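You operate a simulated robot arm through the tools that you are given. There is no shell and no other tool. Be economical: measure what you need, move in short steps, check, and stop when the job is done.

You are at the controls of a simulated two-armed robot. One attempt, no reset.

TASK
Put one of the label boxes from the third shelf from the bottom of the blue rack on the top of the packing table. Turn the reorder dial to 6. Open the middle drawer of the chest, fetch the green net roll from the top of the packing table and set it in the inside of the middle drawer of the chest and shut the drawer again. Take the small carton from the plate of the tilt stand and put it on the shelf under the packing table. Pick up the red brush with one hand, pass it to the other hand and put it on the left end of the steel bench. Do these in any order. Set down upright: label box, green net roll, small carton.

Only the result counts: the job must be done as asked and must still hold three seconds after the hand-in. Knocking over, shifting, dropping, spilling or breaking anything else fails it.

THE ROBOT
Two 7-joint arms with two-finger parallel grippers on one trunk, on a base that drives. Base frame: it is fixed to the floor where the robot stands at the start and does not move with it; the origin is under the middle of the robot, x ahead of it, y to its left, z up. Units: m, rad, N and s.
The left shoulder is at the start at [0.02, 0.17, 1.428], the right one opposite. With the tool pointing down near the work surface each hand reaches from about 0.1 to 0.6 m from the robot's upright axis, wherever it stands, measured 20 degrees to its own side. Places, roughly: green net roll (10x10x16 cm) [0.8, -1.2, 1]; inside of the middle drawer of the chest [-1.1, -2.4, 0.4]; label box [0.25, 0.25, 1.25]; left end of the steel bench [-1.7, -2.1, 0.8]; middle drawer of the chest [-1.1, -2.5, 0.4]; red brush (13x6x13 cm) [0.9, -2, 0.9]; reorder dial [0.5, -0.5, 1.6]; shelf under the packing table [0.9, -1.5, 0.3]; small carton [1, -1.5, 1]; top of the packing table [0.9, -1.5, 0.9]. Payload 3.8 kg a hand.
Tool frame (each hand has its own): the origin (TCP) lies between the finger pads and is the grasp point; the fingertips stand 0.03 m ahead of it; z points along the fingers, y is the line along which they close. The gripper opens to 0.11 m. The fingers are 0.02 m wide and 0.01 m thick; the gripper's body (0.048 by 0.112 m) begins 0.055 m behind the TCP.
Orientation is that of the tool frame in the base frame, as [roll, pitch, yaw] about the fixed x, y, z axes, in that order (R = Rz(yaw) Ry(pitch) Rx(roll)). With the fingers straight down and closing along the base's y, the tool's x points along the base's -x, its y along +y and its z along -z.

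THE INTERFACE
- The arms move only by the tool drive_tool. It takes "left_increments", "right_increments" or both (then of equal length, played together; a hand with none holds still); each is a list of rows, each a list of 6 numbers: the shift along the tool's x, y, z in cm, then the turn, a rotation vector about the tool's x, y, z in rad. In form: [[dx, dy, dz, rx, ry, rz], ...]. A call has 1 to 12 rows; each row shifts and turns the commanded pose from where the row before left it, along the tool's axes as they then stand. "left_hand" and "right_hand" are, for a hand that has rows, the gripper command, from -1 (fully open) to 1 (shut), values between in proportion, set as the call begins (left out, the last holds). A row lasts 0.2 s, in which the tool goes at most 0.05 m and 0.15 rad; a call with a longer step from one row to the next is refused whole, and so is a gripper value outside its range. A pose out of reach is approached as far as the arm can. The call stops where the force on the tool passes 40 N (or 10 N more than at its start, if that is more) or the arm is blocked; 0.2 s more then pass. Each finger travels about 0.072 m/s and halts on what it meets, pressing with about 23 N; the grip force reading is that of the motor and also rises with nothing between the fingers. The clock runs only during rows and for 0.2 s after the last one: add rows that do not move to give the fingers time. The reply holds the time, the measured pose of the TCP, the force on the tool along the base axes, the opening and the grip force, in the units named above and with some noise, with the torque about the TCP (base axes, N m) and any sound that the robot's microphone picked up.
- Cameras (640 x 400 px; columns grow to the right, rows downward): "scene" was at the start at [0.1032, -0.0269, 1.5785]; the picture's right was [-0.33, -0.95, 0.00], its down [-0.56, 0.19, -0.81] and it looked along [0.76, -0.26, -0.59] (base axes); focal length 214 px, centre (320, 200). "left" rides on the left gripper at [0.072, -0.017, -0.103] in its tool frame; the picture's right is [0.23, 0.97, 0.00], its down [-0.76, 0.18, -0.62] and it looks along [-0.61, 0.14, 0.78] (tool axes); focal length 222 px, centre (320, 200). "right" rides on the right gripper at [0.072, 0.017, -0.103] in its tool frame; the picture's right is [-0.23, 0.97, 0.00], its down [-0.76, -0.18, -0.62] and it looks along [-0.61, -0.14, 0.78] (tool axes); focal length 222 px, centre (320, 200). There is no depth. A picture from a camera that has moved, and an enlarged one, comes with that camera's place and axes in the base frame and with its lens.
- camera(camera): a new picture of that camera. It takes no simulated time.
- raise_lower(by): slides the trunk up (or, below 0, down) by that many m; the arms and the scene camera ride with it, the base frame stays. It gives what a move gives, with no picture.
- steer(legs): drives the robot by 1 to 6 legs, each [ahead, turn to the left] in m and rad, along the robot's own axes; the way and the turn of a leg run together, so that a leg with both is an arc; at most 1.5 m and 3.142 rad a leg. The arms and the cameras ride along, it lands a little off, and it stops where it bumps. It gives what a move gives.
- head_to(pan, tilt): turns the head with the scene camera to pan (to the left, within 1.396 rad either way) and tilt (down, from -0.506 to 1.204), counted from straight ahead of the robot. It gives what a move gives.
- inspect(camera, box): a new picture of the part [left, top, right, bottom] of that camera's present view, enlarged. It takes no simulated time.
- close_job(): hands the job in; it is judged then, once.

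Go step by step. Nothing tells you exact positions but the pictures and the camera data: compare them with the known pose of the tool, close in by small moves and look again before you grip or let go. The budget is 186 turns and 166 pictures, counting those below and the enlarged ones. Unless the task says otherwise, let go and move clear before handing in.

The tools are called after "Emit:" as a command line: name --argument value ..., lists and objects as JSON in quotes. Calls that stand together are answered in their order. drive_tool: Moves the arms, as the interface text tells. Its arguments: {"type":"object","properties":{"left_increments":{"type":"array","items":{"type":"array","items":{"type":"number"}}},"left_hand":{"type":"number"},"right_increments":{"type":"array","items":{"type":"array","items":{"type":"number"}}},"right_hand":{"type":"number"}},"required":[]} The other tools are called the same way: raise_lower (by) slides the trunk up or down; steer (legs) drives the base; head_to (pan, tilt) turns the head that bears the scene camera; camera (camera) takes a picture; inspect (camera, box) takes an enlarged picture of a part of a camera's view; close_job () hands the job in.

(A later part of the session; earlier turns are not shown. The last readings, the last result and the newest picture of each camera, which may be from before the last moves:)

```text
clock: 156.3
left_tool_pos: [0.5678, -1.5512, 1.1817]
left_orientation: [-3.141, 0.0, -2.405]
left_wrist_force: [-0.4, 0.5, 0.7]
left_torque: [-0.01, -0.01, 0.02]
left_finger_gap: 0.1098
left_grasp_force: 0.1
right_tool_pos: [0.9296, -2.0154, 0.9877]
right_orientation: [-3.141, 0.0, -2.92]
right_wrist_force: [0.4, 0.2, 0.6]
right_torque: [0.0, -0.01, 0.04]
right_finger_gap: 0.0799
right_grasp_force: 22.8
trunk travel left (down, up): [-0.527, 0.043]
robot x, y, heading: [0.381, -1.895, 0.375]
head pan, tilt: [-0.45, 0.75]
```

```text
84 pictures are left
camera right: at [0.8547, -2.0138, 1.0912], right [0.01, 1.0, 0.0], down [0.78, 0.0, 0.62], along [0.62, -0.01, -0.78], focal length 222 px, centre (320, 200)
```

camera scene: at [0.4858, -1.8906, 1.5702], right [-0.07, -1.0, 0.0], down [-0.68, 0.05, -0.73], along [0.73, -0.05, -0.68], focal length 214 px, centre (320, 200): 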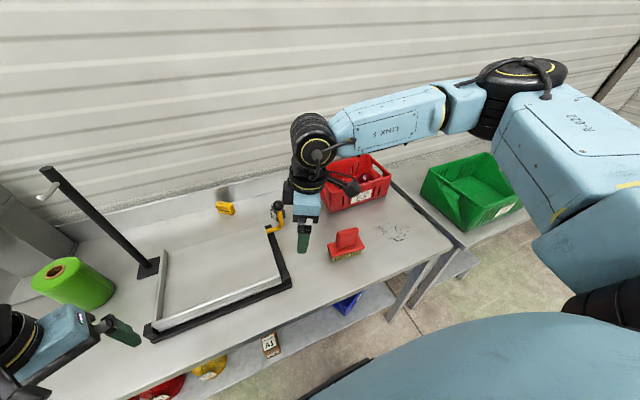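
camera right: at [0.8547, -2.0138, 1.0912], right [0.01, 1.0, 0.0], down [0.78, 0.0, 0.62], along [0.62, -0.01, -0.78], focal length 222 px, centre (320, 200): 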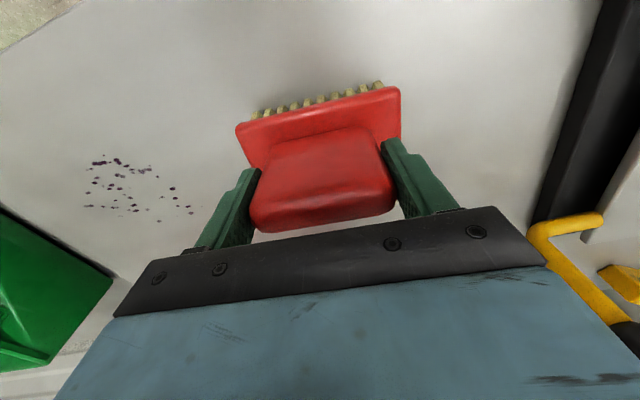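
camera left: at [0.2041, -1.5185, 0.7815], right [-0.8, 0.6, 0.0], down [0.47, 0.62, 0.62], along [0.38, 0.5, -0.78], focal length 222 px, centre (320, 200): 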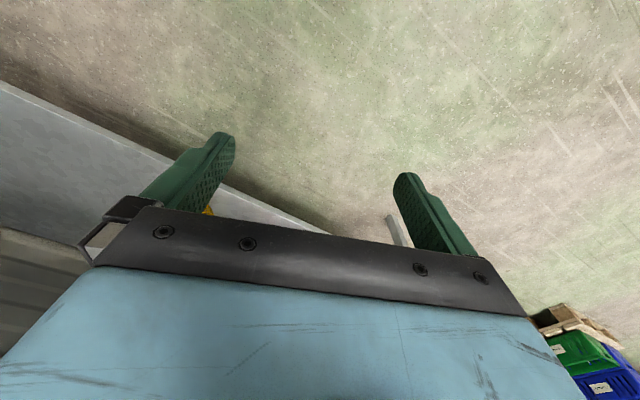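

Gripped at 8 cm. I lift the brush and back away from the table to do the handover in free space.

Emit:
drive_tool --right_increments '[[0, 0, -2, 0, 0, 0], [0, 0, -4, 0, 0, 0], [0, 0, -4.5, 0, 0, 0], [0, 0, -4.5, 0, 0, 0], [0, 0, -4.5, 0, 0, 0], [0, 0, -4, 0, 0, 0]]'

Emit:
steer --legs '[[-0.42, 0]]'

Emit:
drive_tool --right_increments '[[3, 4, 0, 0, 0, 0], [3, 4, 0, 0, 0, 0], [3, 4, 0, 0, 0, 0], [3, 4, 0, 0, 0, 0], [0, 3.5, 0, 0, 0, 0.15], [0, 0, 0, 0, 0, 0.15], [0, 0, 0, 0, 0, 0.15], [0, 0, 0, 0, 0, 0.15], [0, 0, 0, 0, 0, 0.15], [0, 0, 0, 0, 0, 0.15], [0, 0, 0, 0, 0, 0.15], [0, 0, 0, 0, 0, 0.15]]'

Emit:
head_to --pan 0 --tilt 0.7

Emit:
camera --camera "scene"

```text
clock: 157.7
left_tool_pos: [0.5676, -1.5507, 1.1813]
left_orientation: [3.141, 0.002, -2.405]
left_wrist_force: [0.0, 0.1, 0.2]
left_torque: [-0.03, -0.03, -0.03]
left_finger_gap: 0.1101
left_grasp_force: 0.1
right_tool_pos: [0.9264, -2.0147, 1.2225]
right_orientation: [-3.14, -0.001, -2.92]
right_wrist_force: [0.3, 0.2, -2.1]
right_torque: [-0.01, 0.0, 0.0]
right_finger_gap: 0.0799
right_grasp_force: 23.4
trunk travel left (down, up): [-0.527, 0.043]
robot x, y, heading: [0.3821, -1.8924, 0.376]
head pan, tilt: [-0.45, 0.75]
```

```text
clock: 160.3
left_tool_pos: [0.1796, -1.7041, 1.1819]
left_orientation: [3.141, -0.001, -2.405]
left_wrist_force: [-0.6, -0.3, 1.4]
left_torque: [-0.03, 0.04, -0.03]
left_finger_gap: 0.1103
left_grasp_force: 0.0
right_tool_pos: [0.5404, -2.1667, 1.2217]
right_orientation: [-3.14, 0.001, -2.919]
right_wrist_force: [0.2, 0.5, -2.6]
right_torque: [0.0, 0.0, 0.03]
right_finger_gap: 0.0798
right_grasp_force: 23.0
trunk travel left (down, up): [-0.527, 0.043]
robot x, y, heading: [-0.0039, -2.0488, 0.377]
head pan, tilt: [-0.45, 0.75]
```

```text
clock: 162.9
left_tool_pos: [0.1811, -1.7044, 1.1823]
left_orientation: [-3.141, 0.0, -2.405]
left_wrist_force: [-0.8, 0.2, 0.7]
left_torque: [0.0, -0.01, -0.01]
left_finger_gap: 0.1099
left_grasp_force: 0.1
right_tool_pos: [0.3797, -2.0033, 1.2222]
right_orientation: [-3.141, 0.0, 2.163]
right_wrist_force: [0.6, 0.4, -2.4]
right_torque: [-0.01, 0.03, 0.0]
right_finger_gap: 0.0799
right_grasp_force: 23.2
trunk travel left (down, up): [-0.527, 0.043]
robot x, y, heading: [-0.0031, -2.0464, 0.372]
head pan, tilt: [-0.45, 0.75]
```

```text
clock: 163.8
left_tool_pos: [0.1795, -1.7041, 1.1821]
left_orientation: [3.141, 0.0, -2.405]
left_wrist_force: [0.2, 0.2, -0.2]
left_torque: [-0.01, 0.01, -0.03]
left_finger_gap: 0.1097
left_grasp_force: 0.0
right_tool_pos: [0.3796, -2.0032, 1.2203]
right_orientation: [3.141, 0.003, 2.165]
right_wrist_force: [-0.1, -0.2, -2.6]
right_torque: [0.0, -0.01, -0.02]
right_finger_gap: 0.0796
right_grasp_force: 23.2
trunk travel left (down, up): [-0.527, 0.043]
robot x, y, heading: [-0.0019, -2.0475, 0.378]
head pan, tilt: [0.0, 0.7]
```

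```text
83 pictures are left
camera scene: at [0.0947, -2.0062, 1.5745], right [0.37, -0.93, 0.0], down [-0.6, -0.24, -0.76], along [0.71, 0.28, -0.64], focal length 214 px, centre (320, 200)
```

scene: 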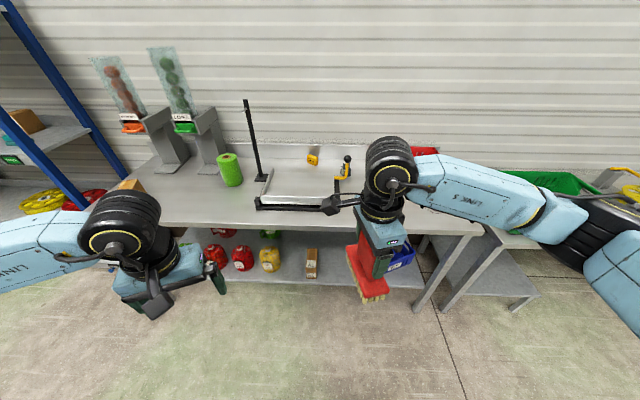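

The brush is held by the right hand and its long axis now points roughly forward. I shift the right hand ahead and to the middle, turn it a bit more, and pitch the left hand 45° for taking the base end.

Emit:
drive_tool --right_increments '[[1.75, 4.48, 0, 0, 0, 0], [1.75, 4.48, 0, 0, 0, 0], [1.75, 4.48, 0, 0, 0, 0], [0, 0, 0, 0, 0, 0.133], [0, 0, 0, 0, 0, 0.133], [0, 0, 0, 0, 0, 0.133], [0, 0, 0, 0, 0, 0], [0, 0, 0, 0, 0, 0], [0, 0, 0, 0, 0, 0], [0, 0, 0, 0, 0, 0]]' --left_increments '[[0, 0, 0, 0, 0, 0.1358], [0, 0, 0, 0, 0, 0.1358], [0, 0, 0, 0, 0, 0.1358], [0, 0, 0, 0, 0, 0.1358], [0, 0, 0, 0, -0.131, 0], [0, 0, 0, 0, -0.131, 0], [0, 0, 0, 0, -0.131, 0], [0, 0, 0, 0, -0.131, 0], [0, 0, 0, 0, -0.131, 0], [0, 0, 0, 0, -0.131, 0]]'

Emit:
camera --camera "scene"

Emit:
camera --camera "left"

```text
clock: 166.0
left_tool_pos: [0.2311, -1.6761, 1.1581]
left_orientation: [-3.137, 0.777, -2.95]
left_wrist_force: [-0.1, 1.2, 0.4]
left_torque: [0.04, 0.02, -0.01]
left_finger_gap: 0.1101
left_grasp_force: 0.0
left hand out of reach, approached as far as the arm can: row 6, 7, 8, 9, 10
right_tool_pos: [0.4604, -1.8848, 1.2199]
right_orientation: [3.141, 0.003, 1.767]
right_wrist_force: [-0.7, 1.5, -2.2]
right_torque: [0.01, -0.01, -0.02]
right_finger_gap: 0.08
right_grasp_force: 23.2
trunk travel left (down, up): [-0.527, 0.043]
robot x, y, heading: [-0.0041, -2.0445, 0.377]
head pan, tilt: [0.0, 0.7]
```

```text
82 pictures are left
camera scene: at [0.0938, -2.0061, 1.5745], right [0.37, -0.93, 0.0], down [-0.6, -0.24, -0.77], along [0.71, 0.28, -0.64], focal length 214 px, centre (320, 200)
```

scene: 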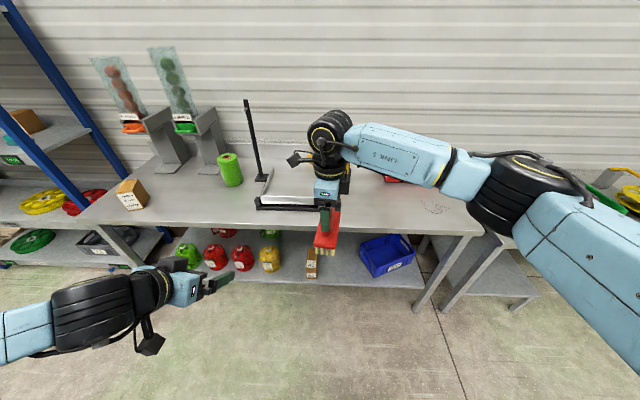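

```text
81 pictures are left
camera left: at [0.112, -1.7164, 1.1815], right [-0.34, 0.93, -0.16], down [0.07, 0.2, 0.98], along [0.94, 0.32, -0.13], focal length 222 px, centre (320, 200)
```

left: 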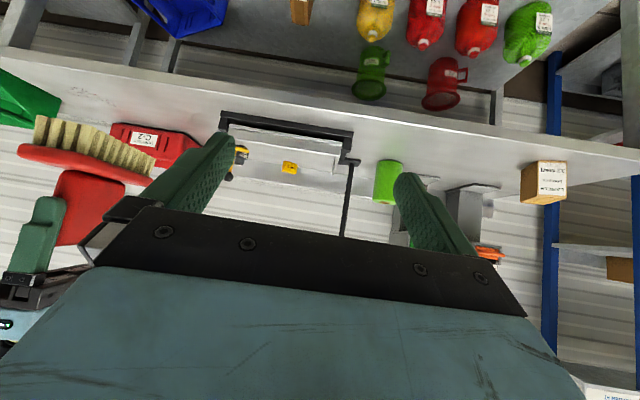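

Left hand has reached the pitch. I move it sideways to a pre-grasp spot 10 cm behind the brush's near end.

Emit:
drive_tool --left_increments '[[-0.42, -4.15, 0.415, 0, 0, 0], [-0.42, -4.15, 0.415, 0, 0, 0], [-0.42, -4.15, 0.415, 0, 0, 0], [-0.42, -4.15, 0.415, 0, 0, 0], [-0.42, -4.15, 0.415, 0, 0, 0], [-0.42, -4.15, 0.415, 0, 0, 0], [0, 0, 0, 0, 0, 0]]'

Emit:
camera --camera "scene"

Emit:
camera --camera "left"

```text
clock: 167.6
left_tool_pos: [0.3159, -1.8814, 1.167]
left_orientation: [-3.141, 0.789, -2.945]
left_wrist_force: [-0.2, 0.9, -0.1]
left_torque: [0.0, 0.0, -0.05]
left_finger_gap: 0.1102
left_grasp_force: 0.1
left hand out of reach, approached as far as the arm can: row 1, 2
right_tool_pos: [0.4609, -1.8821, 1.2208]
right_orientation: [3.139, 0.003, 1.768]
right_wrist_force: [-0.3, 1.3, -2.4]
right_torque: [-0.04, -0.02, -0.01]
right_finger_gap: 0.0798
right_grasp_force: 23.6
trunk travel left (down, up): [-0.527, 0.043]
robot x, y, heading: [-0.0018, -2.0455, 0.374]
head pan, tilt: [0.0, 0.7]
```

```text
80 pictures are left
camera scene: at [0.0935, -2.0037, 1.5745], right [0.37, -0.93, 0.0], down [-0.6, -0.24, -0.76], along [0.71, 0.28, -0.64], focal length 214 px, centre (320, 200)
```

scene: 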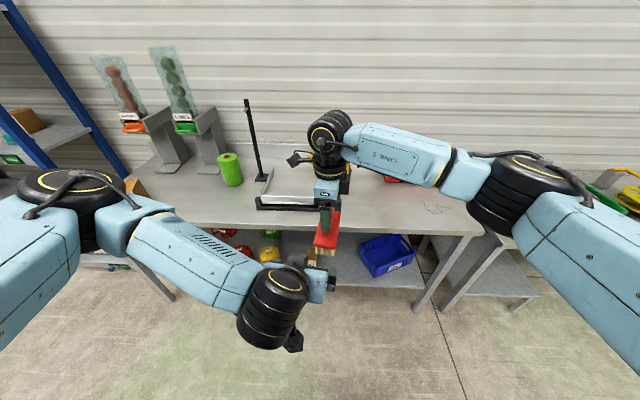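

```text
79 pictures are left
camera left: at [0.1966, -1.922, 1.188], right [-0.35, 0.92, -0.16], down [0.06, 0.19, 0.98], along [0.94, 0.33, -0.12], focal length 222 px, centre (320, 200)
```

left: 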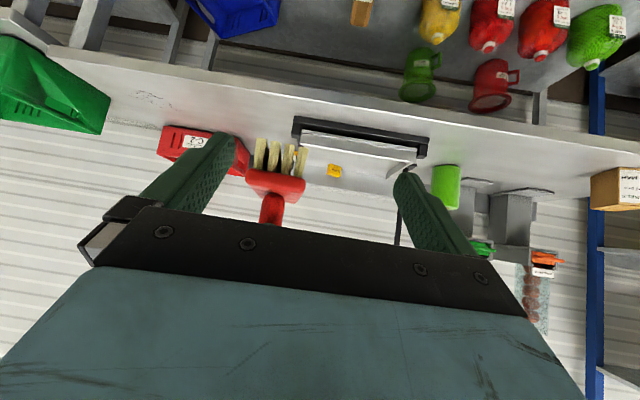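

The brush's base end is exactly where computed. I shift 3 cm right, 1 cm down, then slide forward around the base end.

Emit:
drive_tool --left_increments '[[0.64, -2.95, 0.63, 0, 0, 0], [-2.3, 0, 2.32, 0, 0, 0], [-2.3, 0, 2.32, 0, 0, 0], [-2.3, 0, 2.32, 0, 0, 0], [0, 0, 0, 0, 0, 0]]'

Emit:
camera --camera "left"

Emit:
inspect --camera "scene" --box '[230, 160, 430, 360]'

```text
clock: 168.8
left_tool_pos: [0.4201, -1.8935, 1.1571]
left_orientation: [-3.14, 0.783, -2.949]
left_wrist_force: [-19.8, -1.7, 3.5]
left_torque: [0.17, -1.33, -0.03]
left_finger_gap: 0.11
left_grasp_force: 0.0
right_tool_pos: [0.4642, -1.8844, 1.2215]
right_orientation: [3.136, 0.002, 1.76]
right_wrist_force: [18.5, 2.5, -5.9]
right_torque: [0.02, -0.04, 0.07]
right_finger_gap: 0.08
right_grasp_force: 23.5
trunk travel left (down, up): [-0.527, 0.043]
robot x, y, heading: [-0.0075, -2.0485, 0.376]
head pan, tilt: [0.0, 0.7]
```

```text
78 pictures are left
camera left: at [0.3, -1.9333, 1.1781], right [-0.34, 0.93, -0.16], down [0.06, 0.19, 0.98], along [0.94, 0.33, -0.13], focal length 222 px, centre (320, 200)
```

left: 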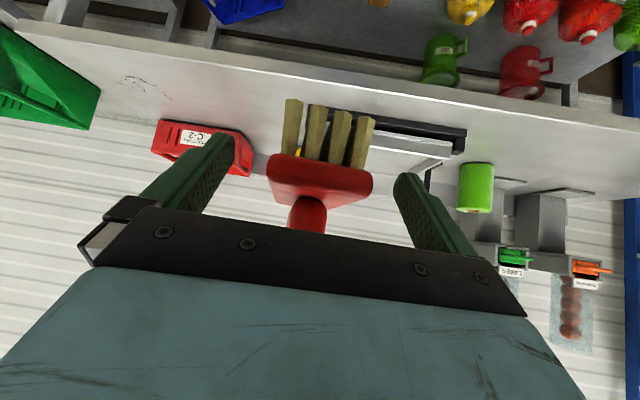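

```text
2.00 times, centred on (330, 260) of scene
camera zoom: at [0.0943, -2.006, 1.5745], right [0.37, -0.93, 0.0], down [-0.6, -0.24, -0.77], along [0.71, 0.28, -0.64], focal length 429 px, centre (300, 80)
```

zoom: 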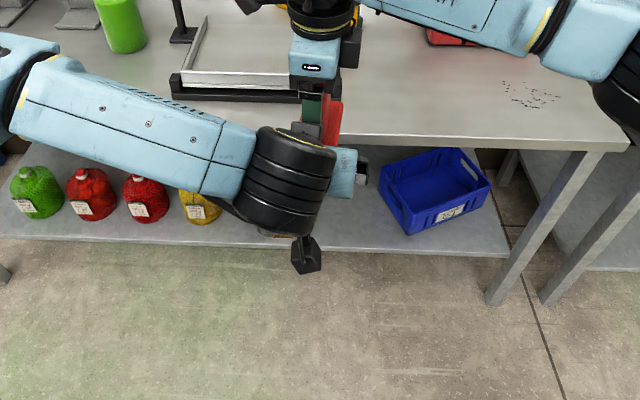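

There's slight contact between the hands, so I back off 1 cm and close the left gripper on the base.

Emit:
drive_tool --left_increments '[[0.85, 0, -0.85, 0, 0, 0], [0, 0, 0, 0, 0, 0]]'

Emit:
drive_tool --left_increments '[[0, 0, 0, 0, 0, 0], [0, 0, 0, 0, 0, 0], [0, 0, 0, 0, 0, 0], [0, 0, 0, 0, 0, 0]]' --left_hand 1

Emit:
camera --camera "left"

```text
clock: 169.4
left_tool_pos: [0.4091, -1.8935, 1.1561]
left_orientation: [-3.141, 0.788, -2.947]
left_wrist_force: [1.2, -0.2, -0.2]
left_torque: [0.03, 0.01, 0.02]
left_finger_gap: 0.1101
left_grasp_force: 0.1
right_tool_pos: [0.4619, -1.8844, 1.2202]
right_orientation: [3.14, 0.002, 1.767]
right_wrist_force: [-0.3, 0.6, -2.5]
right_torque: [0.01, 0.04, 0.04]
right_finger_gap: 0.08
right_grasp_force: 23.0
trunk travel left (down, up): [-0.527, 0.043]
robot x, y, heading: [-0.0047, -2.046, 0.377]
head pan, tilt: [0.0, 0.7]
```

```text
clock: 170.4
left_tool_pos: [0.409, -1.8943, 1.1571]
left_orientation: [-3.139, 0.786, -2.948]
left_wrist_force: [4.0, -8.5, 1.6]
left_torque: [0.11, 0.07, 0.02]
left_finger_gap: 0.0559
left_grasp_force: 23.4
right_tool_pos: [0.4605, -1.8827, 1.2222]
right_orientation: [-3.141, -0.001, 1.77]
right_wrist_force: [-4.1, 8.3, -1.7]
right_torque: [0.5, 0.29, -0.51]
right_finger_gap: 0.0799
right_grasp_force: 23.1
trunk travel left (down, up): [-0.527, 0.043]
robot x, y, heading: [-0.0067, -2.05, 0.373]
head pan, tilt: [0.0, 0.7]
```

```text
76 pictures are left
camera left: at [0.2891, -1.9354, 1.1785], right [-0.34, 0.93, -0.16], down [0.06, 0.19, 0.98], along [0.94, 0.33, -0.12], focal length 222 px, centre (320, 200)
```

left: 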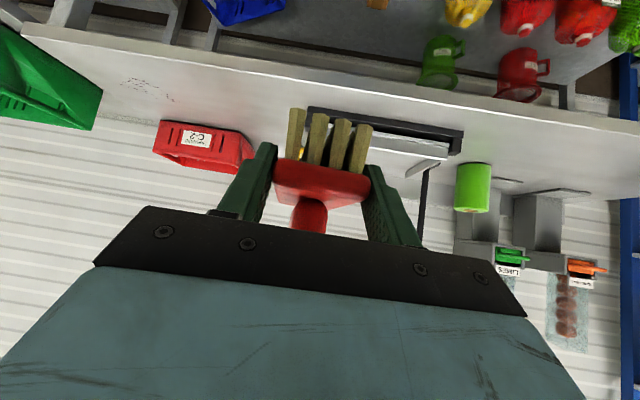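

The left hand holds the base at 5.6 cm. I open the right hand just slightly and lift it away upward.

Emit:
drive_tool --right_increments '[[0, 0, 0, 0, 0, 0], [0, 0, 0, 0, 0, 0], [0, 0, -2, 0, 0, 0], [0, 0, -3, 0, 0, 0], [0, 0, -4, 0, 0, 0], [0, 0, -4, 0, 0, 0]]' --right_hand -0.66

Emit:
camera --camera "left"

Emit:
camera --camera "right"

```text
clock: 171.8
left_tool_pos: [0.4082, -1.8941, 1.1571]
left_orientation: [-3.14, 0.786, -2.949]
left_wrist_force: [0.2, 0.5, 0.4]
left_torque: [-0.03, 0.11, 0.0]
left_finger_gap: 0.0558
left_grasp_force: 23.0
right_tool_pos: [0.4611, -1.8862, 1.3517]
right_orientation: [3.142, 0.002, 1.765]
right_wrist_force: [-0.2, 0.5, -0.6]
right_torque: [0.02, 0.03, 0.02]
right_finger_gap: 0.0914
right_grasp_force: 0.1
trunk travel left (down, up): [-0.527, 0.043]
robot x, y, heading: [-0.0066, -2.0479, 0.377]
head pan, tilt: [0.0, 0.7]
```

```text
75 pictures are left
camera left: at [0.2888, -1.9348, 1.1784], right [-0.35, 0.92, -0.16], down [0.06, 0.19, 0.98], along [0.94, 0.33, -0.12], focal length 222 px, centre (320, 200)
```

left: 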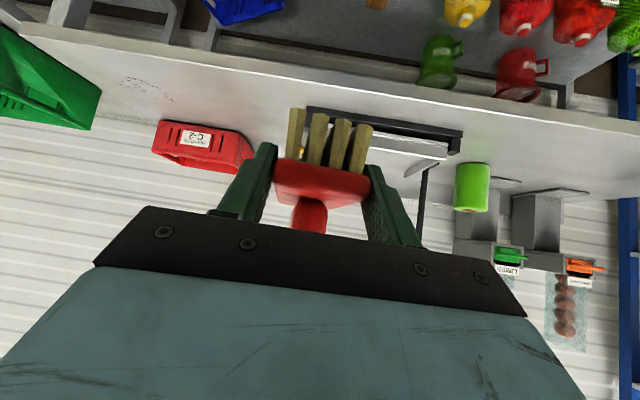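

```text
74 pictures are left
camera right: at [0.4641, -1.8108, 1.4563], right [1.0, -0.03, 0.0], down [-0.03, -0.78, 0.62], along [-0.02, -0.62, -0.78], focal length 222 px, centre (320, 200)
```

right: 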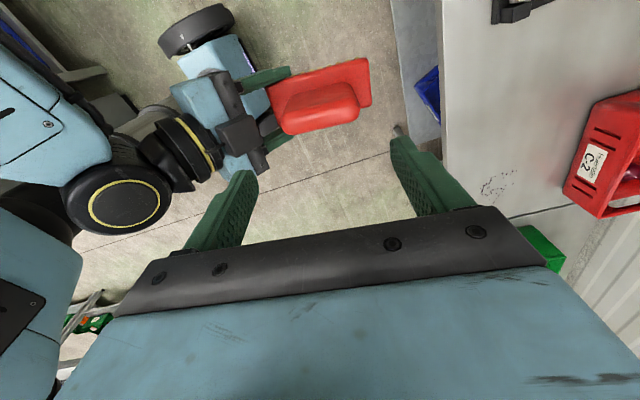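

The left hand alone holds the brush now — handover done. I move the left hand aside and turn the right hand back to neutral on its own side.

Emit:
drive_tool --left_increments '[[0, 4.5, 0, 0, 0, 0], [0, 4.5, 0, 0, 0, 0], [0, 4.5, 0, 0, 0, 0], [0, 4.5, 0, 0, 0, 0], [0, 4.5, 0, 0, 0, 0], [0, 0, 0, 0, 0, 0], [0, 0, 0, 0, 0, 0], [0, 0, 0, 0, 0, 0], [0, 0, 0, 0, 0, 0], [0, 0, 0, 0, 0, 0], [0, 0, 0, 0, 0, 0], [0, 0, 0, 0, 0, 0]]' --right_increments '[[0, 0, -1, 0, 0, 0], [0, 0, -1, 0, 0, 0], [0, 0, 0, 0, 0, 0], [0, 0, 0, 0, 0, -0.146], [0, 0, 0, 0, 0, -0.146], [0, 0, 0, 0, 0, -0.146], [0, 0, 0, 0, 0, -0.146], [0, 0, 0, 0, 0, -0.146], [0, 0, 0, 0, 0, -0.146], [0, 0, 0, 0, 0, -0.146], [0, 0, 0, 0, 0, -0.146], [0, 0, 0, 0, 0, -0.146]]' --right_hand -1

Emit:
drive_tool --right_increments '[[0, 0, 0, 0, 0, -0.146], [0, 0, 0, 0, 0, -0.146], [0, 0, 0, 0, 0, -0.146], [2, -4, 0, 0, 0, 0], [2, -4, 0, 0, 0, 0], [2, -4, 0, 0, 0, 0], [2, -4, 0, 0, 0, 0], [0, -4, 2, 0, 0, 0], [0, -4, 2, 0, 0, 0], [0, 0, 4, 0, 0, 0]]'

Emit:
camera --camera "scene"

```text
clock: 174.4
left_tool_pos: [0.3654, -1.6733, 1.1558]
left_orientation: [3.141, 0.784, -2.946]
left_wrist_force: [-1.2, -1.2, 0.1]
left_torque: [-0.01, 0.11, -0.02]
left_finger_gap: 0.0557
left_grasp_force: 23.0
right_tool_pos: [0.462, -1.8837, 1.37]
right_orientation: [-3.14, 0.001, 3.083]
right_wrist_force: [0.1, 0.1, 0.1]
right_torque: [0.01, 0.01, 0.03]
right_finger_gap: 0.1101
right_grasp_force: 0.0
trunk travel left (down, up): [-0.527, 0.043]
robot x, y, heading: [-0.0025, -2.0457, 0.38]
head pan, tilt: [0.0, 0.7]
```

```text
clock: 176.6
left_tool_pos: [0.3645, -1.6731, 1.1542]
left_orientation: [-3.138, 0.786, -2.944]
left_wrist_force: [-1.8, 0.5, 0.1]
left_torque: [-0.02, 0.14, 0.01]
left_finger_gap: 0.0557
left_grasp_force: 23.6
right_tool_pos: [0.4761, -2.1354, 1.2898]
right_orientation: [-3.14, 0.001, -2.762]
right_wrist_force: [-0.5, -0.3, -0.7]
right_torque: [-0.01, -0.01, 0.01]
right_finger_gap: 0.1103
right_grasp_force: 0.0
trunk travel left (down, up): [-0.527, 0.043]
robot x, y, heading: [-0.0017, -2.0448, 0.376]
head pan, tilt: [0.0, 0.7]
```

```text
73 pictures are left
camera scene: at [0.0952, -2.0049, 1.5744], right [0.37, -0.93, 0.0], down [-0.6, -0.24, -0.76], along [0.71, 0.28, -0.64], focal length 214 px, centre (320, 200)
```

scene: 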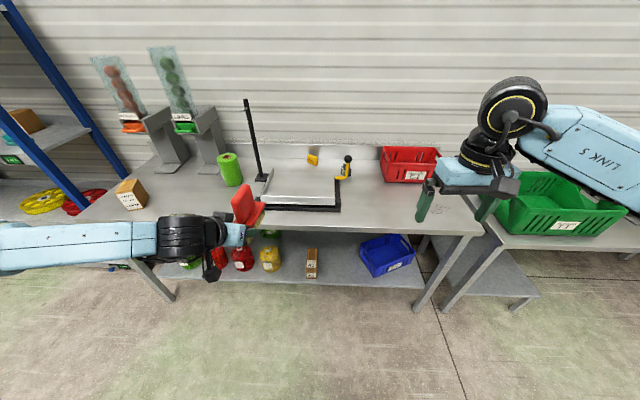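

Next the net roll, with the right hand. I drive left along the table front and turn to face it.

Emit:
steer --legs '[[0, 1.53], [0.73, 0], [0, -1.57]]'

Emit:
head_to --pan -0.15 --tilt 0.6

Emit:
camera --camera "scene"

```text
clock: 188.3
left_tool_pos: [0.1285, -1.0027, 1.1542]
left_orientation: [3.14, 0.786, -3.004]
left_wrist_force: [-0.2, -0.4, -0.3]
left_torque: [-0.04, 0.12, -0.02]
left_finger_gap: 0.0558
left_grasp_force: 23.1
right_tool_pos: [0.2151, -1.4723, 1.2902]
right_orientation: [-3.14, -0.001, -2.818]
right_wrist_force: [-0.3, 0.6, -0.5]
right_torque: [-0.01, 0.02, 0.02]
right_finger_gap: 0.11
right_grasp_force: 0.1
trunk travel left (down, up): [-0.527, 0.043]
robot x, y, heading: [-0.258, -1.3526, 0.324]
head pan, tilt: [0.0, 0.7]
```

```text
clock: 189.0
left_tool_pos: [0.1274, -1.0022, 1.1559]
left_orientation: [3.142, 0.785, -3.004]
left_wrist_force: [0.3, -0.4, -0.1]
left_torque: [-0.07, 0.1, 0.0]
left_finger_gap: 0.0557
left_grasp_force: 23.0
right_tool_pos: [0.2134, -1.47, 1.2908]
right_orientation: [-3.14, 0.001, -2.82]
right_wrist_force: [-0.1, 0.6, 0.5]
right_torque: [-0.02, 0.02, 0.0]
right_finger_gap: 0.1101
right_grasp_force: 0.0
trunk travel left (down, up): [-0.527, 0.043]
robot x, y, heading: [-0.262, -1.3549, 0.326]
head pan, tilt: [-0.15, 0.6]
```

```text
72 pictures are left
camera scene: at [-0.1522, -1.3316, 1.5831], right [0.17, -0.99, 0.0], down [-0.56, -0.1, -0.82], along [0.81, 0.14, -0.57], focal length 214 px, centre (320, 200)
```

scene: 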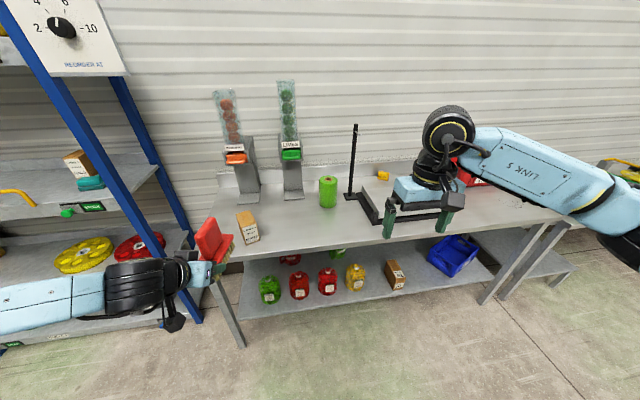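

I pull the left hand with the brush back and up along its axis, then drive 0.43 m up to the table.

Emit:
drive_tool --left_increments '[[0, 0, -3.5, 0, 0, 0], [0, 0, -3.5, 0, 0, 0], [0, 0, -3.5, 0, 0, 0], [0, 0, -3.5, 0, 0, 0]]'

Emit:
steer --legs '[[0.43, 0]]'

Emit:
head_to --pan -0.3 --tilt 0.75

Emit:
camera --camera "scene"

Emit:
camera --camera "right"

```text
clock: 190.0
left_tool_pos: [0.0449, -1.0107, 1.2519]
left_orientation: [3.14, 0.786, -3.002]
left_wrist_force: [0.0, -0.3, -2.7]
left_torque: [-0.05, 0.12, -0.04]
left_finger_gap: 0.0556
left_grasp_force: 22.6
left hand out of reach, approached as far as the arm can: row 4
right_tool_pos: [0.2144, -1.4699, 1.2903]
right_orientation: [3.142, -0.002, -2.819]
right_wrist_force: [0.2, 0.3, 0.5]
right_torque: [0.04, -0.02, -0.01]
right_finger_gap: 0.1097
right_grasp_force: 0.0
trunk travel left (down, up): [-0.527, 0.043]
robot x, y, heading: [-0.259, -1.3566, 0.313]
head pan, tilt: [-0.15, 0.6]
```

```text
clock: 192.6
left_tool_pos: [0.4447, -0.8702, 1.2507]
left_orientation: [-3.142, 0.785, -2.993]
left_wrist_force: [0.4, -0.5, -3.5]
left_torque: [-0.03, 0.12, 0.0]
left_finger_gap: 0.056
left_grasp_force: 23.3
right_tool_pos: [0.6193, -1.3292, 1.2906]
right_orientation: [-3.141, 0.001, -2.809]
right_wrist_force: [-0.2, -1.2, -0.4]
right_torque: [-0.03, 0.0, 0.01]
right_finger_gap: 0.1099
right_grasp_force: 0.2
trunk travel left (down, up): [-0.527, 0.043]
robot x, y, heading: [0.1445, -1.2191, 0.336]
head pan, tilt: [-0.15, 0.6]
```

```text
clock: 193.3
left_tool_pos: [0.4443, -0.8702, 1.2513]
left_orientation: [-3.141, 0.785, -2.992]
left_wrist_force: [-0.1, -0.2, -2.2]
left_torque: [0.0, 0.12, 0.04]
left_finger_gap: 0.0558
left_grasp_force: 23.5
right_tool_pos: [0.6173, -1.3296, 1.2911]
right_orientation: [-3.139, 0.002, -2.807]
right_wrist_force: [-0.3, -0.4, -0.6]
right_torque: [-0.04, -0.03, -0.02]
right_finger_gap: 0.1099
right_grasp_force: 0.0
trunk travel left (down, up): [-0.527, 0.043]
robot x, y, heading: [0.1442, -1.22, 0.332]
head pan, tilt: [-0.3, 0.75]
```

```text
71 pictures are left
camera scene: at [0.2463, -1.2072, 1.5702], right [0.03, -1.0, 0.0], down [-0.68, -0.02, -0.73], along [0.73, 0.02, -0.68], focal length 214 px, centre (320, 200)
```

scene: 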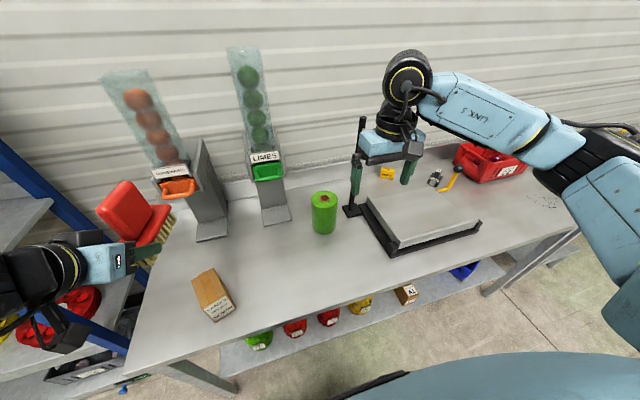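

```text
70 pictures are left
camera right: at [0.5448, -1.3364, 1.3948], right [-0.1, 0.99, 0.0], down [0.78, 0.08, 0.62], along [0.62, 0.06, -0.78], focal length 222 px, centre (320, 200)
```

right: 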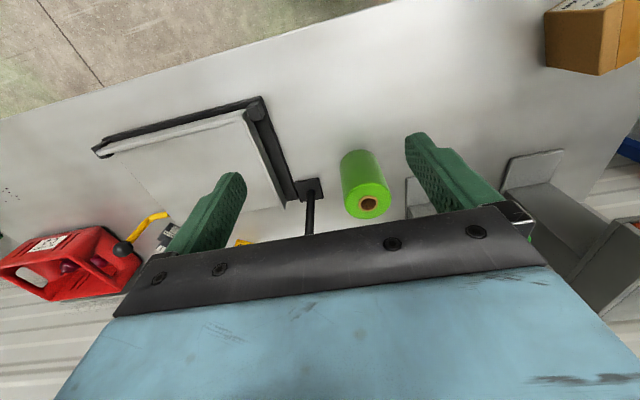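

The roll's top centre is at about (0.822, -1.206), slightly far for a vertical reach. I go 3 cm closer, lower the trunk 0.15 m, tilt the right hand 20° forward and hover above the roll.

Emit:
steer --legs '[[0.03, 0]]'

Emit:
raise_lower --by -0.13

Emit:
drive_tool --right_increments '[[0, 0, 0, 0, -0.117, 0], [0, 0, 0, 0, -0.117, 0], [0, 0, 0, 0, -0.117, 0], [-3.76, 0.96, 1.37, 0, 0, 0], [-3.76, 0.96, 1.37, 0, 0, 0], [-3.76, 0.96, 1.37, 0, 0, 0], [-3.76, 0.96, 1.37, 0, 0, 0], [0, 0, 0, 0, 0, 0]]'

Emit:
camera --camera "right"

Emit:
camera --camera "scene"

```text
clock: 194.1
left_tool_pos: [0.47, -0.8619, 1.2511]
left_orientation: [-3.14, 0.786, -2.992]
left_wrist_force: [-0.7, 0.2, -2.1]
left_torque: [-0.03, 0.16, 0.02]
left_finger_gap: 0.0557
left_grasp_force: 22.6
right_tool_pos: [0.6446, -1.3202, 1.2904]
right_orientation: [-3.14, 0.002, -2.809]
right_wrist_force: [0.5, 0.3, -0.4]
right_torque: [-0.01, 0.04, -0.02]
right_finger_gap: 0.11
right_grasp_force: 0.1
trunk travel left (down, up): [-0.527, 0.043]
robot x, y, heading: [0.1669, -1.206, 0.334]
head pan, tilt: [-0.3, 0.75]
```

```text
clock: 195.7
left_tool_pos: [0.4723, -0.8606, 1.1208]
left_orientation: [3.14, 0.786, -2.992]
left_wrist_force: [0.5, -0.3, -3.2]
left_torque: [-0.02, 0.16, 0.0]
left_finger_gap: 0.0559
left_grasp_force: 23.0
right_tool_pos: [0.6451, -1.3201, 1.1611]
right_orientation: [-3.139, 0.001, -2.808]
right_wrist_force: [-0.1, -0.7, 0.5]
right_torque: [-0.02, 0.0, 0.0]
right_finger_gap: 0.1099
right_grasp_force: 0.0
trunk travel left (down, up): [-0.397, 0.173]
robot x, y, heading: [0.1712, -1.2094, 0.333]
head pan, tilt: [-0.3, 0.75]
```

```text
clock: 197.5
left_tool_pos: [0.4705, -0.8618, 1.1216]
left_orientation: [3.141, 0.785, -2.995]
left_wrist_force: [0.9, 0.0, -1.6]
left_torque: [-0.04, 0.18, 0.01]
left_finger_gap: 0.0558
left_grasp_force: 22.8
right_tool_pos: [0.7837, -1.2338, 1.1618]
right_orientation: [-3.139, 0.351, -2.808]
right_wrist_force: [-0.2, -0.1, 0.0]
right_torque: [0.0, -0.02, -0.01]
right_finger_gap: 0.1102
right_grasp_force: 0.0
trunk travel left (down, up): [-0.397, 0.173]
robot x, y, heading: [0.1682, -1.2116, 0.332]
head pan, tilt: [-0.3, 0.75]
```

```text
69 pictures are left
camera right: at [0.6801, -1.2505, 1.2349], right [-0.12, 0.99, 0.08], down [0.53, 0.0, 0.85], along [0.84, 0.14, -0.52], focal length 222 px, centre (320, 200)
```

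right: 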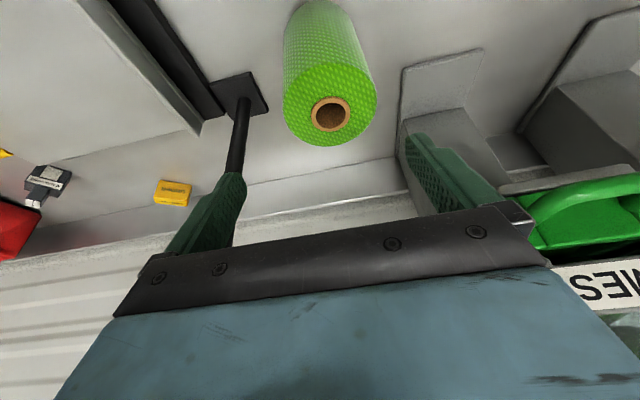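

```text
68 pictures are left
camera scene: at [0.2733, -1.1986, 1.4403], right [0.03, -1.0, 0.0], down [-0.68, -0.02, -0.73], along [0.73, 0.02, -0.68], focal length 214 px, centre (320, 200)
```

scene: 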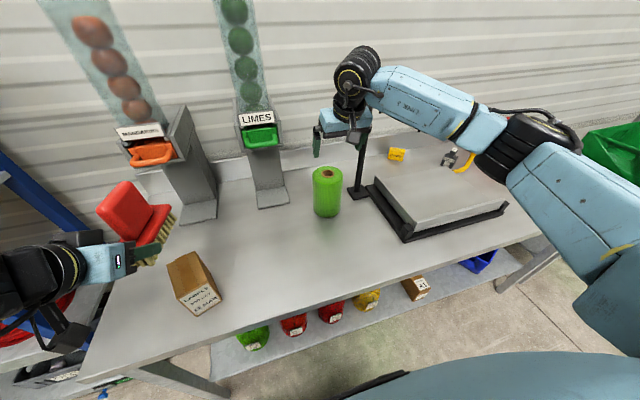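

Roll centre refined to (0.822, -1.207). I centre over it and lower to just above, then check alignment.

Emit:
drive_tool --right_increments '[[-4.23, 1.28, 1.54, 0, 0, 0], [1.5, 0, 4.1, 0, 0, 0], [0, 0, 0, 0, 0, 0]]'

Emit:
camera --camera "right"

Emit:
inspect --camera "scene" --box '[280, 100, 400, 230]'

```text
clock: 198.3
left_tool_pos: [0.472, -0.8609, 1.1213]
left_orientation: [-3.14, 0.784, -2.991]
left_wrist_force: [-0.7, 0.8, -3.0]
left_torque: [0.0, 0.11, 0.0]
left_finger_gap: 0.0557
left_grasp_force: 22.7
right_tool_pos: [0.8219, -1.2058, 1.1183]
right_orientation: [-3.14, 0.351, -2.807]
right_wrist_force: [-0.3, 0.7, -0.6]
right_torque: [0.01, -0.01, 0.0]
right_finger_gap: 0.1102
right_grasp_force: 0.1
trunk travel left (down, up): [-0.397, 0.173]
robot x, y, heading: [0.1745, -1.2088, 0.328]
head pan, tilt: [-0.3, 0.75]
```

```text
67 pictures are left
camera right: at [0.7192, -1.2225, 1.1908], right [-0.12, 0.99, 0.08], down [0.53, 0.0, 0.85], along [0.84, 0.14, -0.52], focal length 222 px, centre (320, 200)
```

right: 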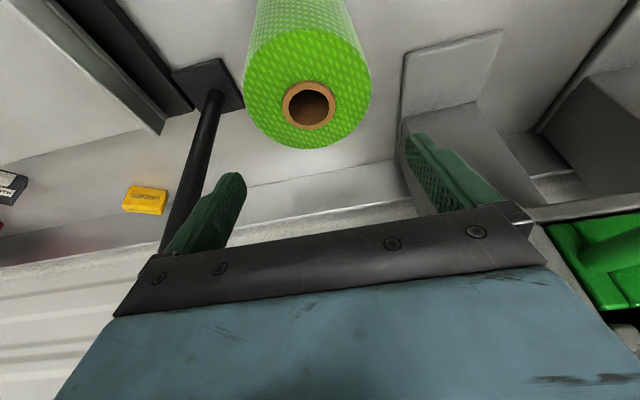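

```text
3.08 times, centred on (340, 165) of scene
camera zoom: at [0.2737, -1.1968, 1.4402], right [0.03, -1.0, 0.0], down [-0.68, -0.02, -0.73], along [0.73, 0.02, -0.68], focal length 660 px, centre (258, 308)
```

zoom: 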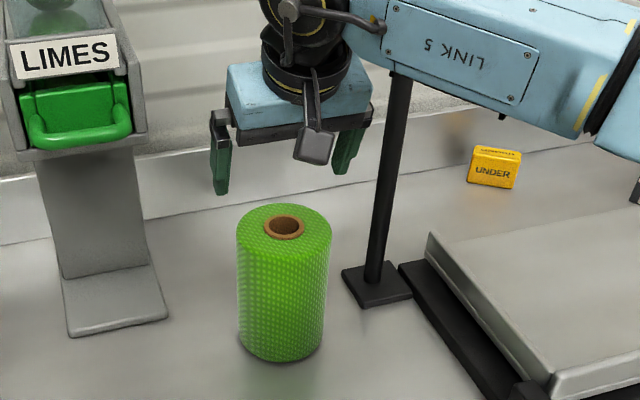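

Alignment is good to a couple of millimetres. I lower around the roll.

Emit:
drive_tool --right_increments '[[1.0, -0.15, 2.75, 0, 0, 0], [1.0, 0, 2.75, 0, 0, 0], [0.8, 0, 2.2, 0, 0, 0]]'

Emit:
camera --camera "right"

Emit:
inspect --camera "scene" --box '[280, 100, 400, 230]'

```text
clock: 199.1
left_tool_pos: [0.4722, -0.862, 1.122]
left_orientation: [3.142, 0.786, -2.993]
left_wrist_force: [0.3, 0.3, -2.0]
left_torque: [-0.03, 0.11, 0.01]
left_finger_gap: 0.0561
left_grasp_force: 22.9
right_tool_pos: [0.8239, -1.2056, 1.036]
right_orientation: [-3.141, 0.352, -2.809]
right_wrist_force: [-0.4, -0.1, -0.1]
right_torque: [0.01, 0.03, -0.02]
right_finger_gap: 0.1102
right_grasp_force: 0.0
trunk travel left (down, up): [-0.397, 0.173]
robot x, y, heading: [0.1714, -1.2076, 0.326]
head pan, tilt: [-0.3, 0.75]
```

```text
65 pictures are left
camera right: at [0.7211, -1.2235, 1.1091], right [-0.12, 0.99, 0.08], down [0.53, 0.0, 0.85], along [0.84, 0.14, -0.52], focal length 222 px, centre (320, 200)
```

right: 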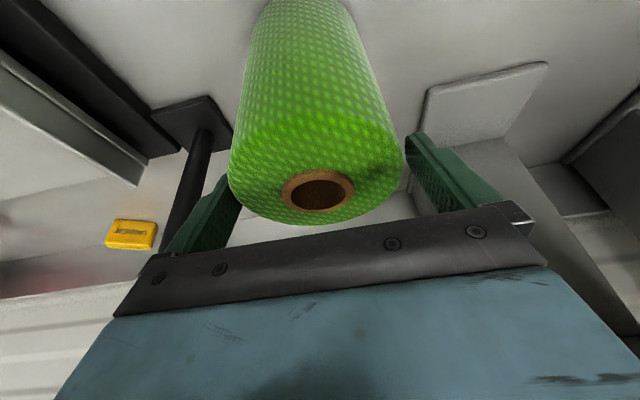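

```text
3.08 times, centred on (340, 165) of scene
camera zoom: at [0.274, -1.1979, 1.4402], right [0.03, -1.0, 0.0], down [-0.68, -0.02, -0.73], along [0.73, 0.02, -0.68], focal length 660 px, centre (258, 308)
```

zoom: 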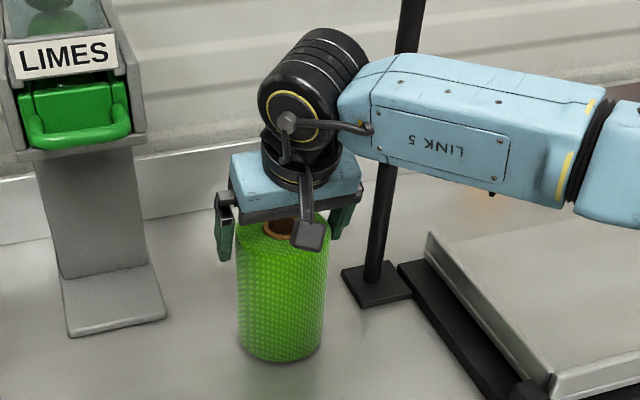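

Emit:
drive_tool --right_increments '[[0.34, 0, 0.94, 0, 0, 0], [0.27, 0, 0.75, 0, 0, 0]]'

Emit:
drive_tool --right_increments '[[0, 0, 0, 0, 0, 0], [0, 0, 0, 0, 0, 0], [0, 0, 0, 0, 0, 0]]' --right_hand 1

Emit:
camera --camera "right"

```text
clock: 199.7
left_tool_pos: [0.4717, -0.8622, 1.1215]
left_orientation: [-3.141, 0.785, -2.992]
left_wrist_force: [0.1, 0.4, -3.1]
left_torque: [-0.03, 0.15, 0.01]
left_finger_gap: 0.0556
left_grasp_force: 23.4
right_tool_pos: [0.8228, -1.206, 1.0176]
right_orientation: [-3.139, 0.353, -2.809]
right_wrist_force: [0.1, 0.8, -0.1]
right_torque: [0.01, 0.0, -0.04]
right_finger_gap: 0.11
right_grasp_force: 0.2
trunk travel left (down, up): [-0.397, 0.173]
robot x, y, heading: [0.1701, -1.2118, 0.334]
head pan, tilt: [-0.3, 0.75]
```

```text
clock: 200.5
left_tool_pos: [0.4721, -0.8608, 1.1222]
left_orientation: [3.141, 0.785, -2.993]
left_wrist_force: [-0.1, -0.1, -3.0]
left_torque: [0.03, 0.1, -0.02]
left_finger_gap: 0.0559
left_grasp_force: 23.3
right_tool_pos: [0.8251, -1.206, 1.0182]
right_orientation: [-3.139, 0.353, -2.808]
right_wrist_force: [0.3, -1.4, -0.5]
right_torque: [-0.02, -0.08, -0.02]
right_finger_gap: 0.0994
right_grasp_force: 23.2
trunk travel left (down, up): [-0.397, 0.173]
robot x, y, heading: [0.1707, -1.2069, 0.331]
head pan, tilt: [-0.3, 0.75]
```

```text
63 pictures are left
camera right: at [0.7214, -1.2231, 1.0903], right [-0.12, 0.99, 0.08], down [0.53, 0.0, 0.85], along [0.84, 0.14, -0.52], focal length 222 px, centre (320, 200)
```

right: 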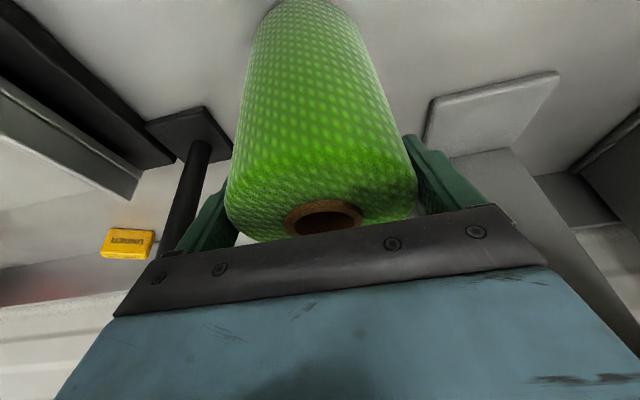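

The roll is held. I lift it 11 cm and back the robot away from the table.

Emit:
drive_tool --right_increments '[[-0.7, 0, -1.88, 0, 0, 0], [-1.2, 0, -3.3, 0, 0, 0], [-1.2, 0, -3.3, 0, 0, 0], [-0.7, 0, -1.9, 0, 0, 0]]'

Emit:
steer --legs '[[-0.5, 0]]'

Emit:
camera --camera "scene"

```text
clock: 201.5
left_tool_pos: [0.4715, -0.8613, 1.1197]
left_orientation: [-3.141, 0.785, -2.994]
left_wrist_force: [-0.2, 0.5, -2.5]
left_torque: [-0.08, 0.14, 0.0]
left_finger_gap: 0.0559
left_grasp_force: 22.9
right_tool_pos: [0.8237, -1.2073, 1.1295]
right_orientation: [-3.141, 0.35, -2.808]
right_wrist_force: [0.4, 0.5, -2.7]
right_torque: [0.0, -0.02, 0.0]
right_finger_gap: 0.0993
right_grasp_force: 22.6
trunk travel left (down, up): [-0.397, 0.173]
robot x, y, heading: [0.1722, -1.21, 0.338]
head pan, tilt: [-0.3, 0.75]
```

```text
clock: 204.4
left_tool_pos: [0.0023, -1.0244, 1.1221]
left_orientation: [-3.14, 0.784, -2.998]
left_wrist_force: [-1.5, -0.3, -2.1]
left_torque: [-0.03, 0.12, -0.02]
left_finger_gap: 0.0558
left_grasp_force: 23.3
right_tool_pos: [0.3524, -1.3703, 1.129]
right_orientation: [-3.139, 0.351, -2.812]
right_wrist_force: [-0.1, 0.3, -4.1]
right_torque: [0.02, -0.03, 0.01]
right_finger_gap: 0.0996
right_grasp_force: 22.9
trunk travel left (down, up): [-0.397, 0.173]
robot x, y, heading: [-0.3035, -1.3718, 0.329]
head pan, tilt: [-0.3, 0.75]
```

```text
62 pictures are left
camera scene: at [-0.1975, -1.3596, 1.4402], right [0.03, -1.0, 0.0], down [-0.68, -0.02, -0.73], along [0.73, 0.02, -0.68], focal length 214 px, centre (320, 200)
```

scene: 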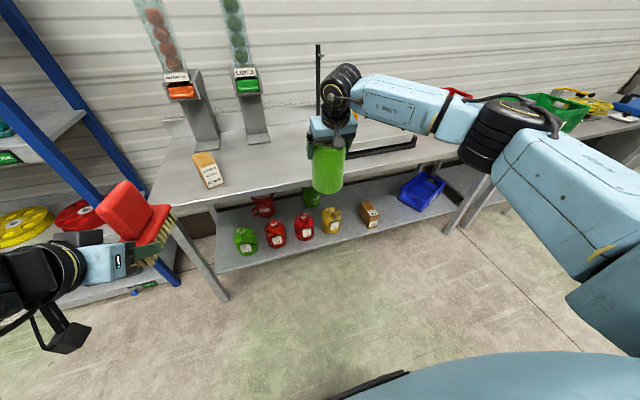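

Both objects are held clear. I retract the right arm a bit and turn around to look at the chest and steel bench.

Emit:
drive_tool --right_increments '[[3.5, 0, -1.3, 0, 0, 0], [3.5, 0, -1.3, 0, 0, 0], [3.5, 0, -1.3, 0, 0, 0], [3.5, 0, -1.3, 0, 0, 0]]'

Emit:
steer --legs '[[0, -2.6]]'

Emit:
head_to --pan 0 --tilt 0.35

Emit:
camera --camera "scene"

```text
clock: 205.4
left_tool_pos: [0.0015, -1.0254, 1.1224]
left_orientation: [3.141, 0.785, -2.999]
left_wrist_force: [0.3, 0.3, -2.5]
left_torque: [-0.02, 0.12, -0.03]
left_finger_gap: 0.0557
left_grasp_force: 22.7
right_tool_pos: [0.2099, -1.421, 1.1278]
right_orientation: [-3.14, 0.353, -2.812]
right_wrist_force: [-0.3, 0.7, -3.9]
right_torque: [0.01, 0.01, -0.02]
right_finger_gap: 0.0996
right_grasp_force: 22.7
trunk travel left (down, up): [-0.397, 0.173]
robot x, y, heading: [-0.2999, -1.3693, 0.326]
head pan, tilt: [-0.3, 0.75]
```

```text
clock: 212.1
left_tool_pos: [-0.3973, -1.8199, 1.1209]
left_orientation: [3.141, 0.786, 0.647]
left_wrist_force: [-0.2, -0.1, -2.2]
left_torque: [0.07, -0.14, -0.02]
left_finger_gap: 0.0558
left_grasp_force: 23.5
right_tool_pos: [-0.7715, -1.5748, 1.1276]
right_orientation: [-3.139, 0.35, 0.832]
right_wrist_force: [-0.5, -0.1, -3.6]
right_torque: [0.01, 0.01, 0.0]
right_finger_gap: 0.0991
right_grasp_force: 22.7
trunk travel left (down, up): [-0.397, 0.173]
robot x, y, heading: [-0.3002, -1.3709, -2.309]
head pan, tilt: [-0.3, 0.75]
```

```text
clock: 212.9
left_tool_pos: [-0.398, -1.8188, 1.1218]
left_orientation: [-3.141, 0.784, 0.648]
left_wrist_force: [0.2, -0.4, -2.2]
left_torque: [0.12, -0.09, 0.0]
left_finger_gap: 0.0555
left_grasp_force: 22.5
right_tool_pos: [-0.7694, -1.5736, 1.1282]
right_orientation: [-3.139, 0.352, 0.834]
right_wrist_force: [-0.8, 0.2, -4.3]
right_torque: [0.02, -0.01, -0.02]
right_finger_gap: 0.0993
right_grasp_force: 23.5
trunk travel left (down, up): [-0.397, 0.173]
robot x, y, heading: [-0.299, -1.3664, -2.319]
head pan, tilt: [0.0, 0.351]
```

```text
61 pictures are left
camera scene: at [-0.3777, -1.4532, 1.4757], right [-0.74, 0.67, 0.0], down [0.23, 0.25, -0.94], along [-0.63, -0.69, -0.34], focal length 214 px, centre (320, 200)
```

scene: 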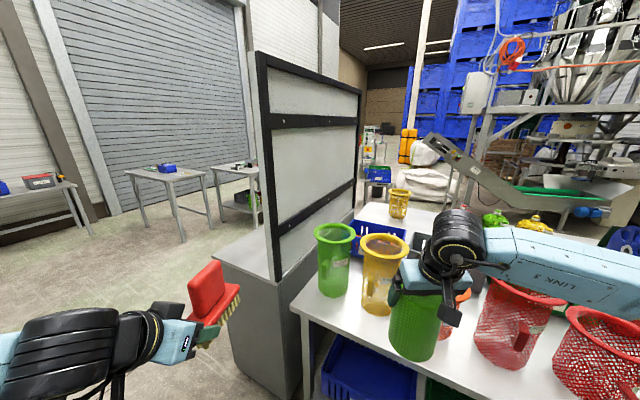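

The bench with tubs is right ahead and the grey chest stands left of it beside a divider panel. I pan around to see both properly.

Emit:
head_to --pan 0.35 --tilt 0.7

Emit:
camera --camera "scene"

Emit:
head_to --pan -0.6 --tilt 0.6

Emit:
camera --camera "scene"

```text
clock: 213.8
left_tool_pos: [-0.3976, -1.82, 1.1216]
left_orientation: [-3.14, 0.784, 0.646]
left_wrist_force: [0.3, 0.9, -2.8]
left_torque: [0.12, -0.11, 0.0]
left_finger_gap: 0.0559
left_grasp_force: 23.4
right_tool_pos: [-0.771, -1.5753, 1.128]
right_orientation: [-3.139, 0.348, 0.832]
right_wrist_force: [0.4, 0.4, -3.9]
right_torque: [0.02, -0.02, 0.0]
right_finger_gap: 0.0993
right_grasp_force: 22.8
trunk travel left (down, up): [-0.397, 0.173]
robot x, y, heading: [-0.2991, -1.3726, -2.31]
head pan, tilt: [0.351, 0.7]
```

```text
60 pictures are left
camera scene: at [-0.3471, -1.4629, 1.4445], right [-0.93, 0.38, 0.0], down [0.24, 0.6, -0.77], along [-0.29, -0.71, -0.64], focal length 214 px, centre (320, 200)
```

scene: 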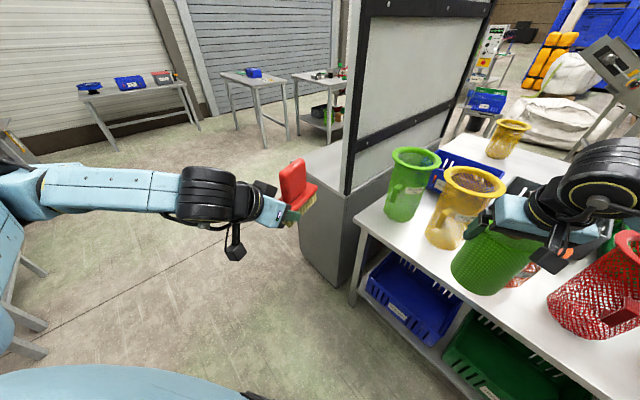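

```text
clock: 215.0
left_tool_pos: [-0.3981, -1.8199, 1.1213]
left_orientation: [-3.14, 0.783, 0.648]
left_wrist_force: [0.3, -0.1, -3.2]
left_torque: [0.1, -0.12, 0.01]
left_finger_gap: 0.0557
left_grasp_force: 23.0
right_tool_pos: [-0.7713, -1.5756, 1.1273]
right_orientation: [-3.141, 0.35, 0.835]
right_wrist_force: [-0.2, -0.5, -4.1]
right_torque: [0.05, -0.01, 0.0]
right_finger_gap: 0.0994
right_grasp_force: 22.4
trunk travel left (down, up): [-0.397, 0.173]
robot x, y, heading: [-0.3004, -1.3714, -2.313]
head pan, tilt: [-0.6, 0.6]
```

```text
59 pictures are left
camera scene: at [-0.4009, -1.4047, 1.453], right [-0.23, 0.97, 0.0], down [0.55, 0.13, -0.82], along [-0.8, -0.19, -0.57], focal length 214 px, centre (320, 200)
```

scene: 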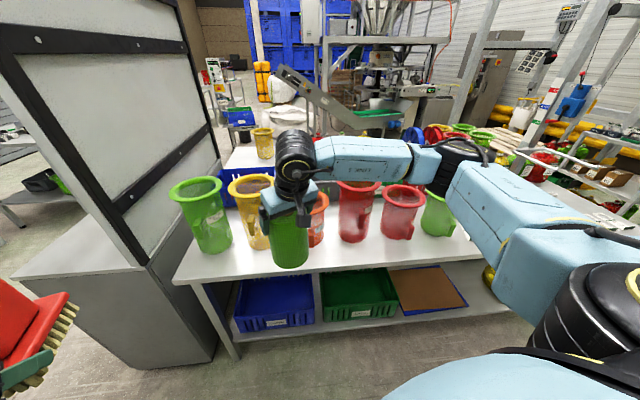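

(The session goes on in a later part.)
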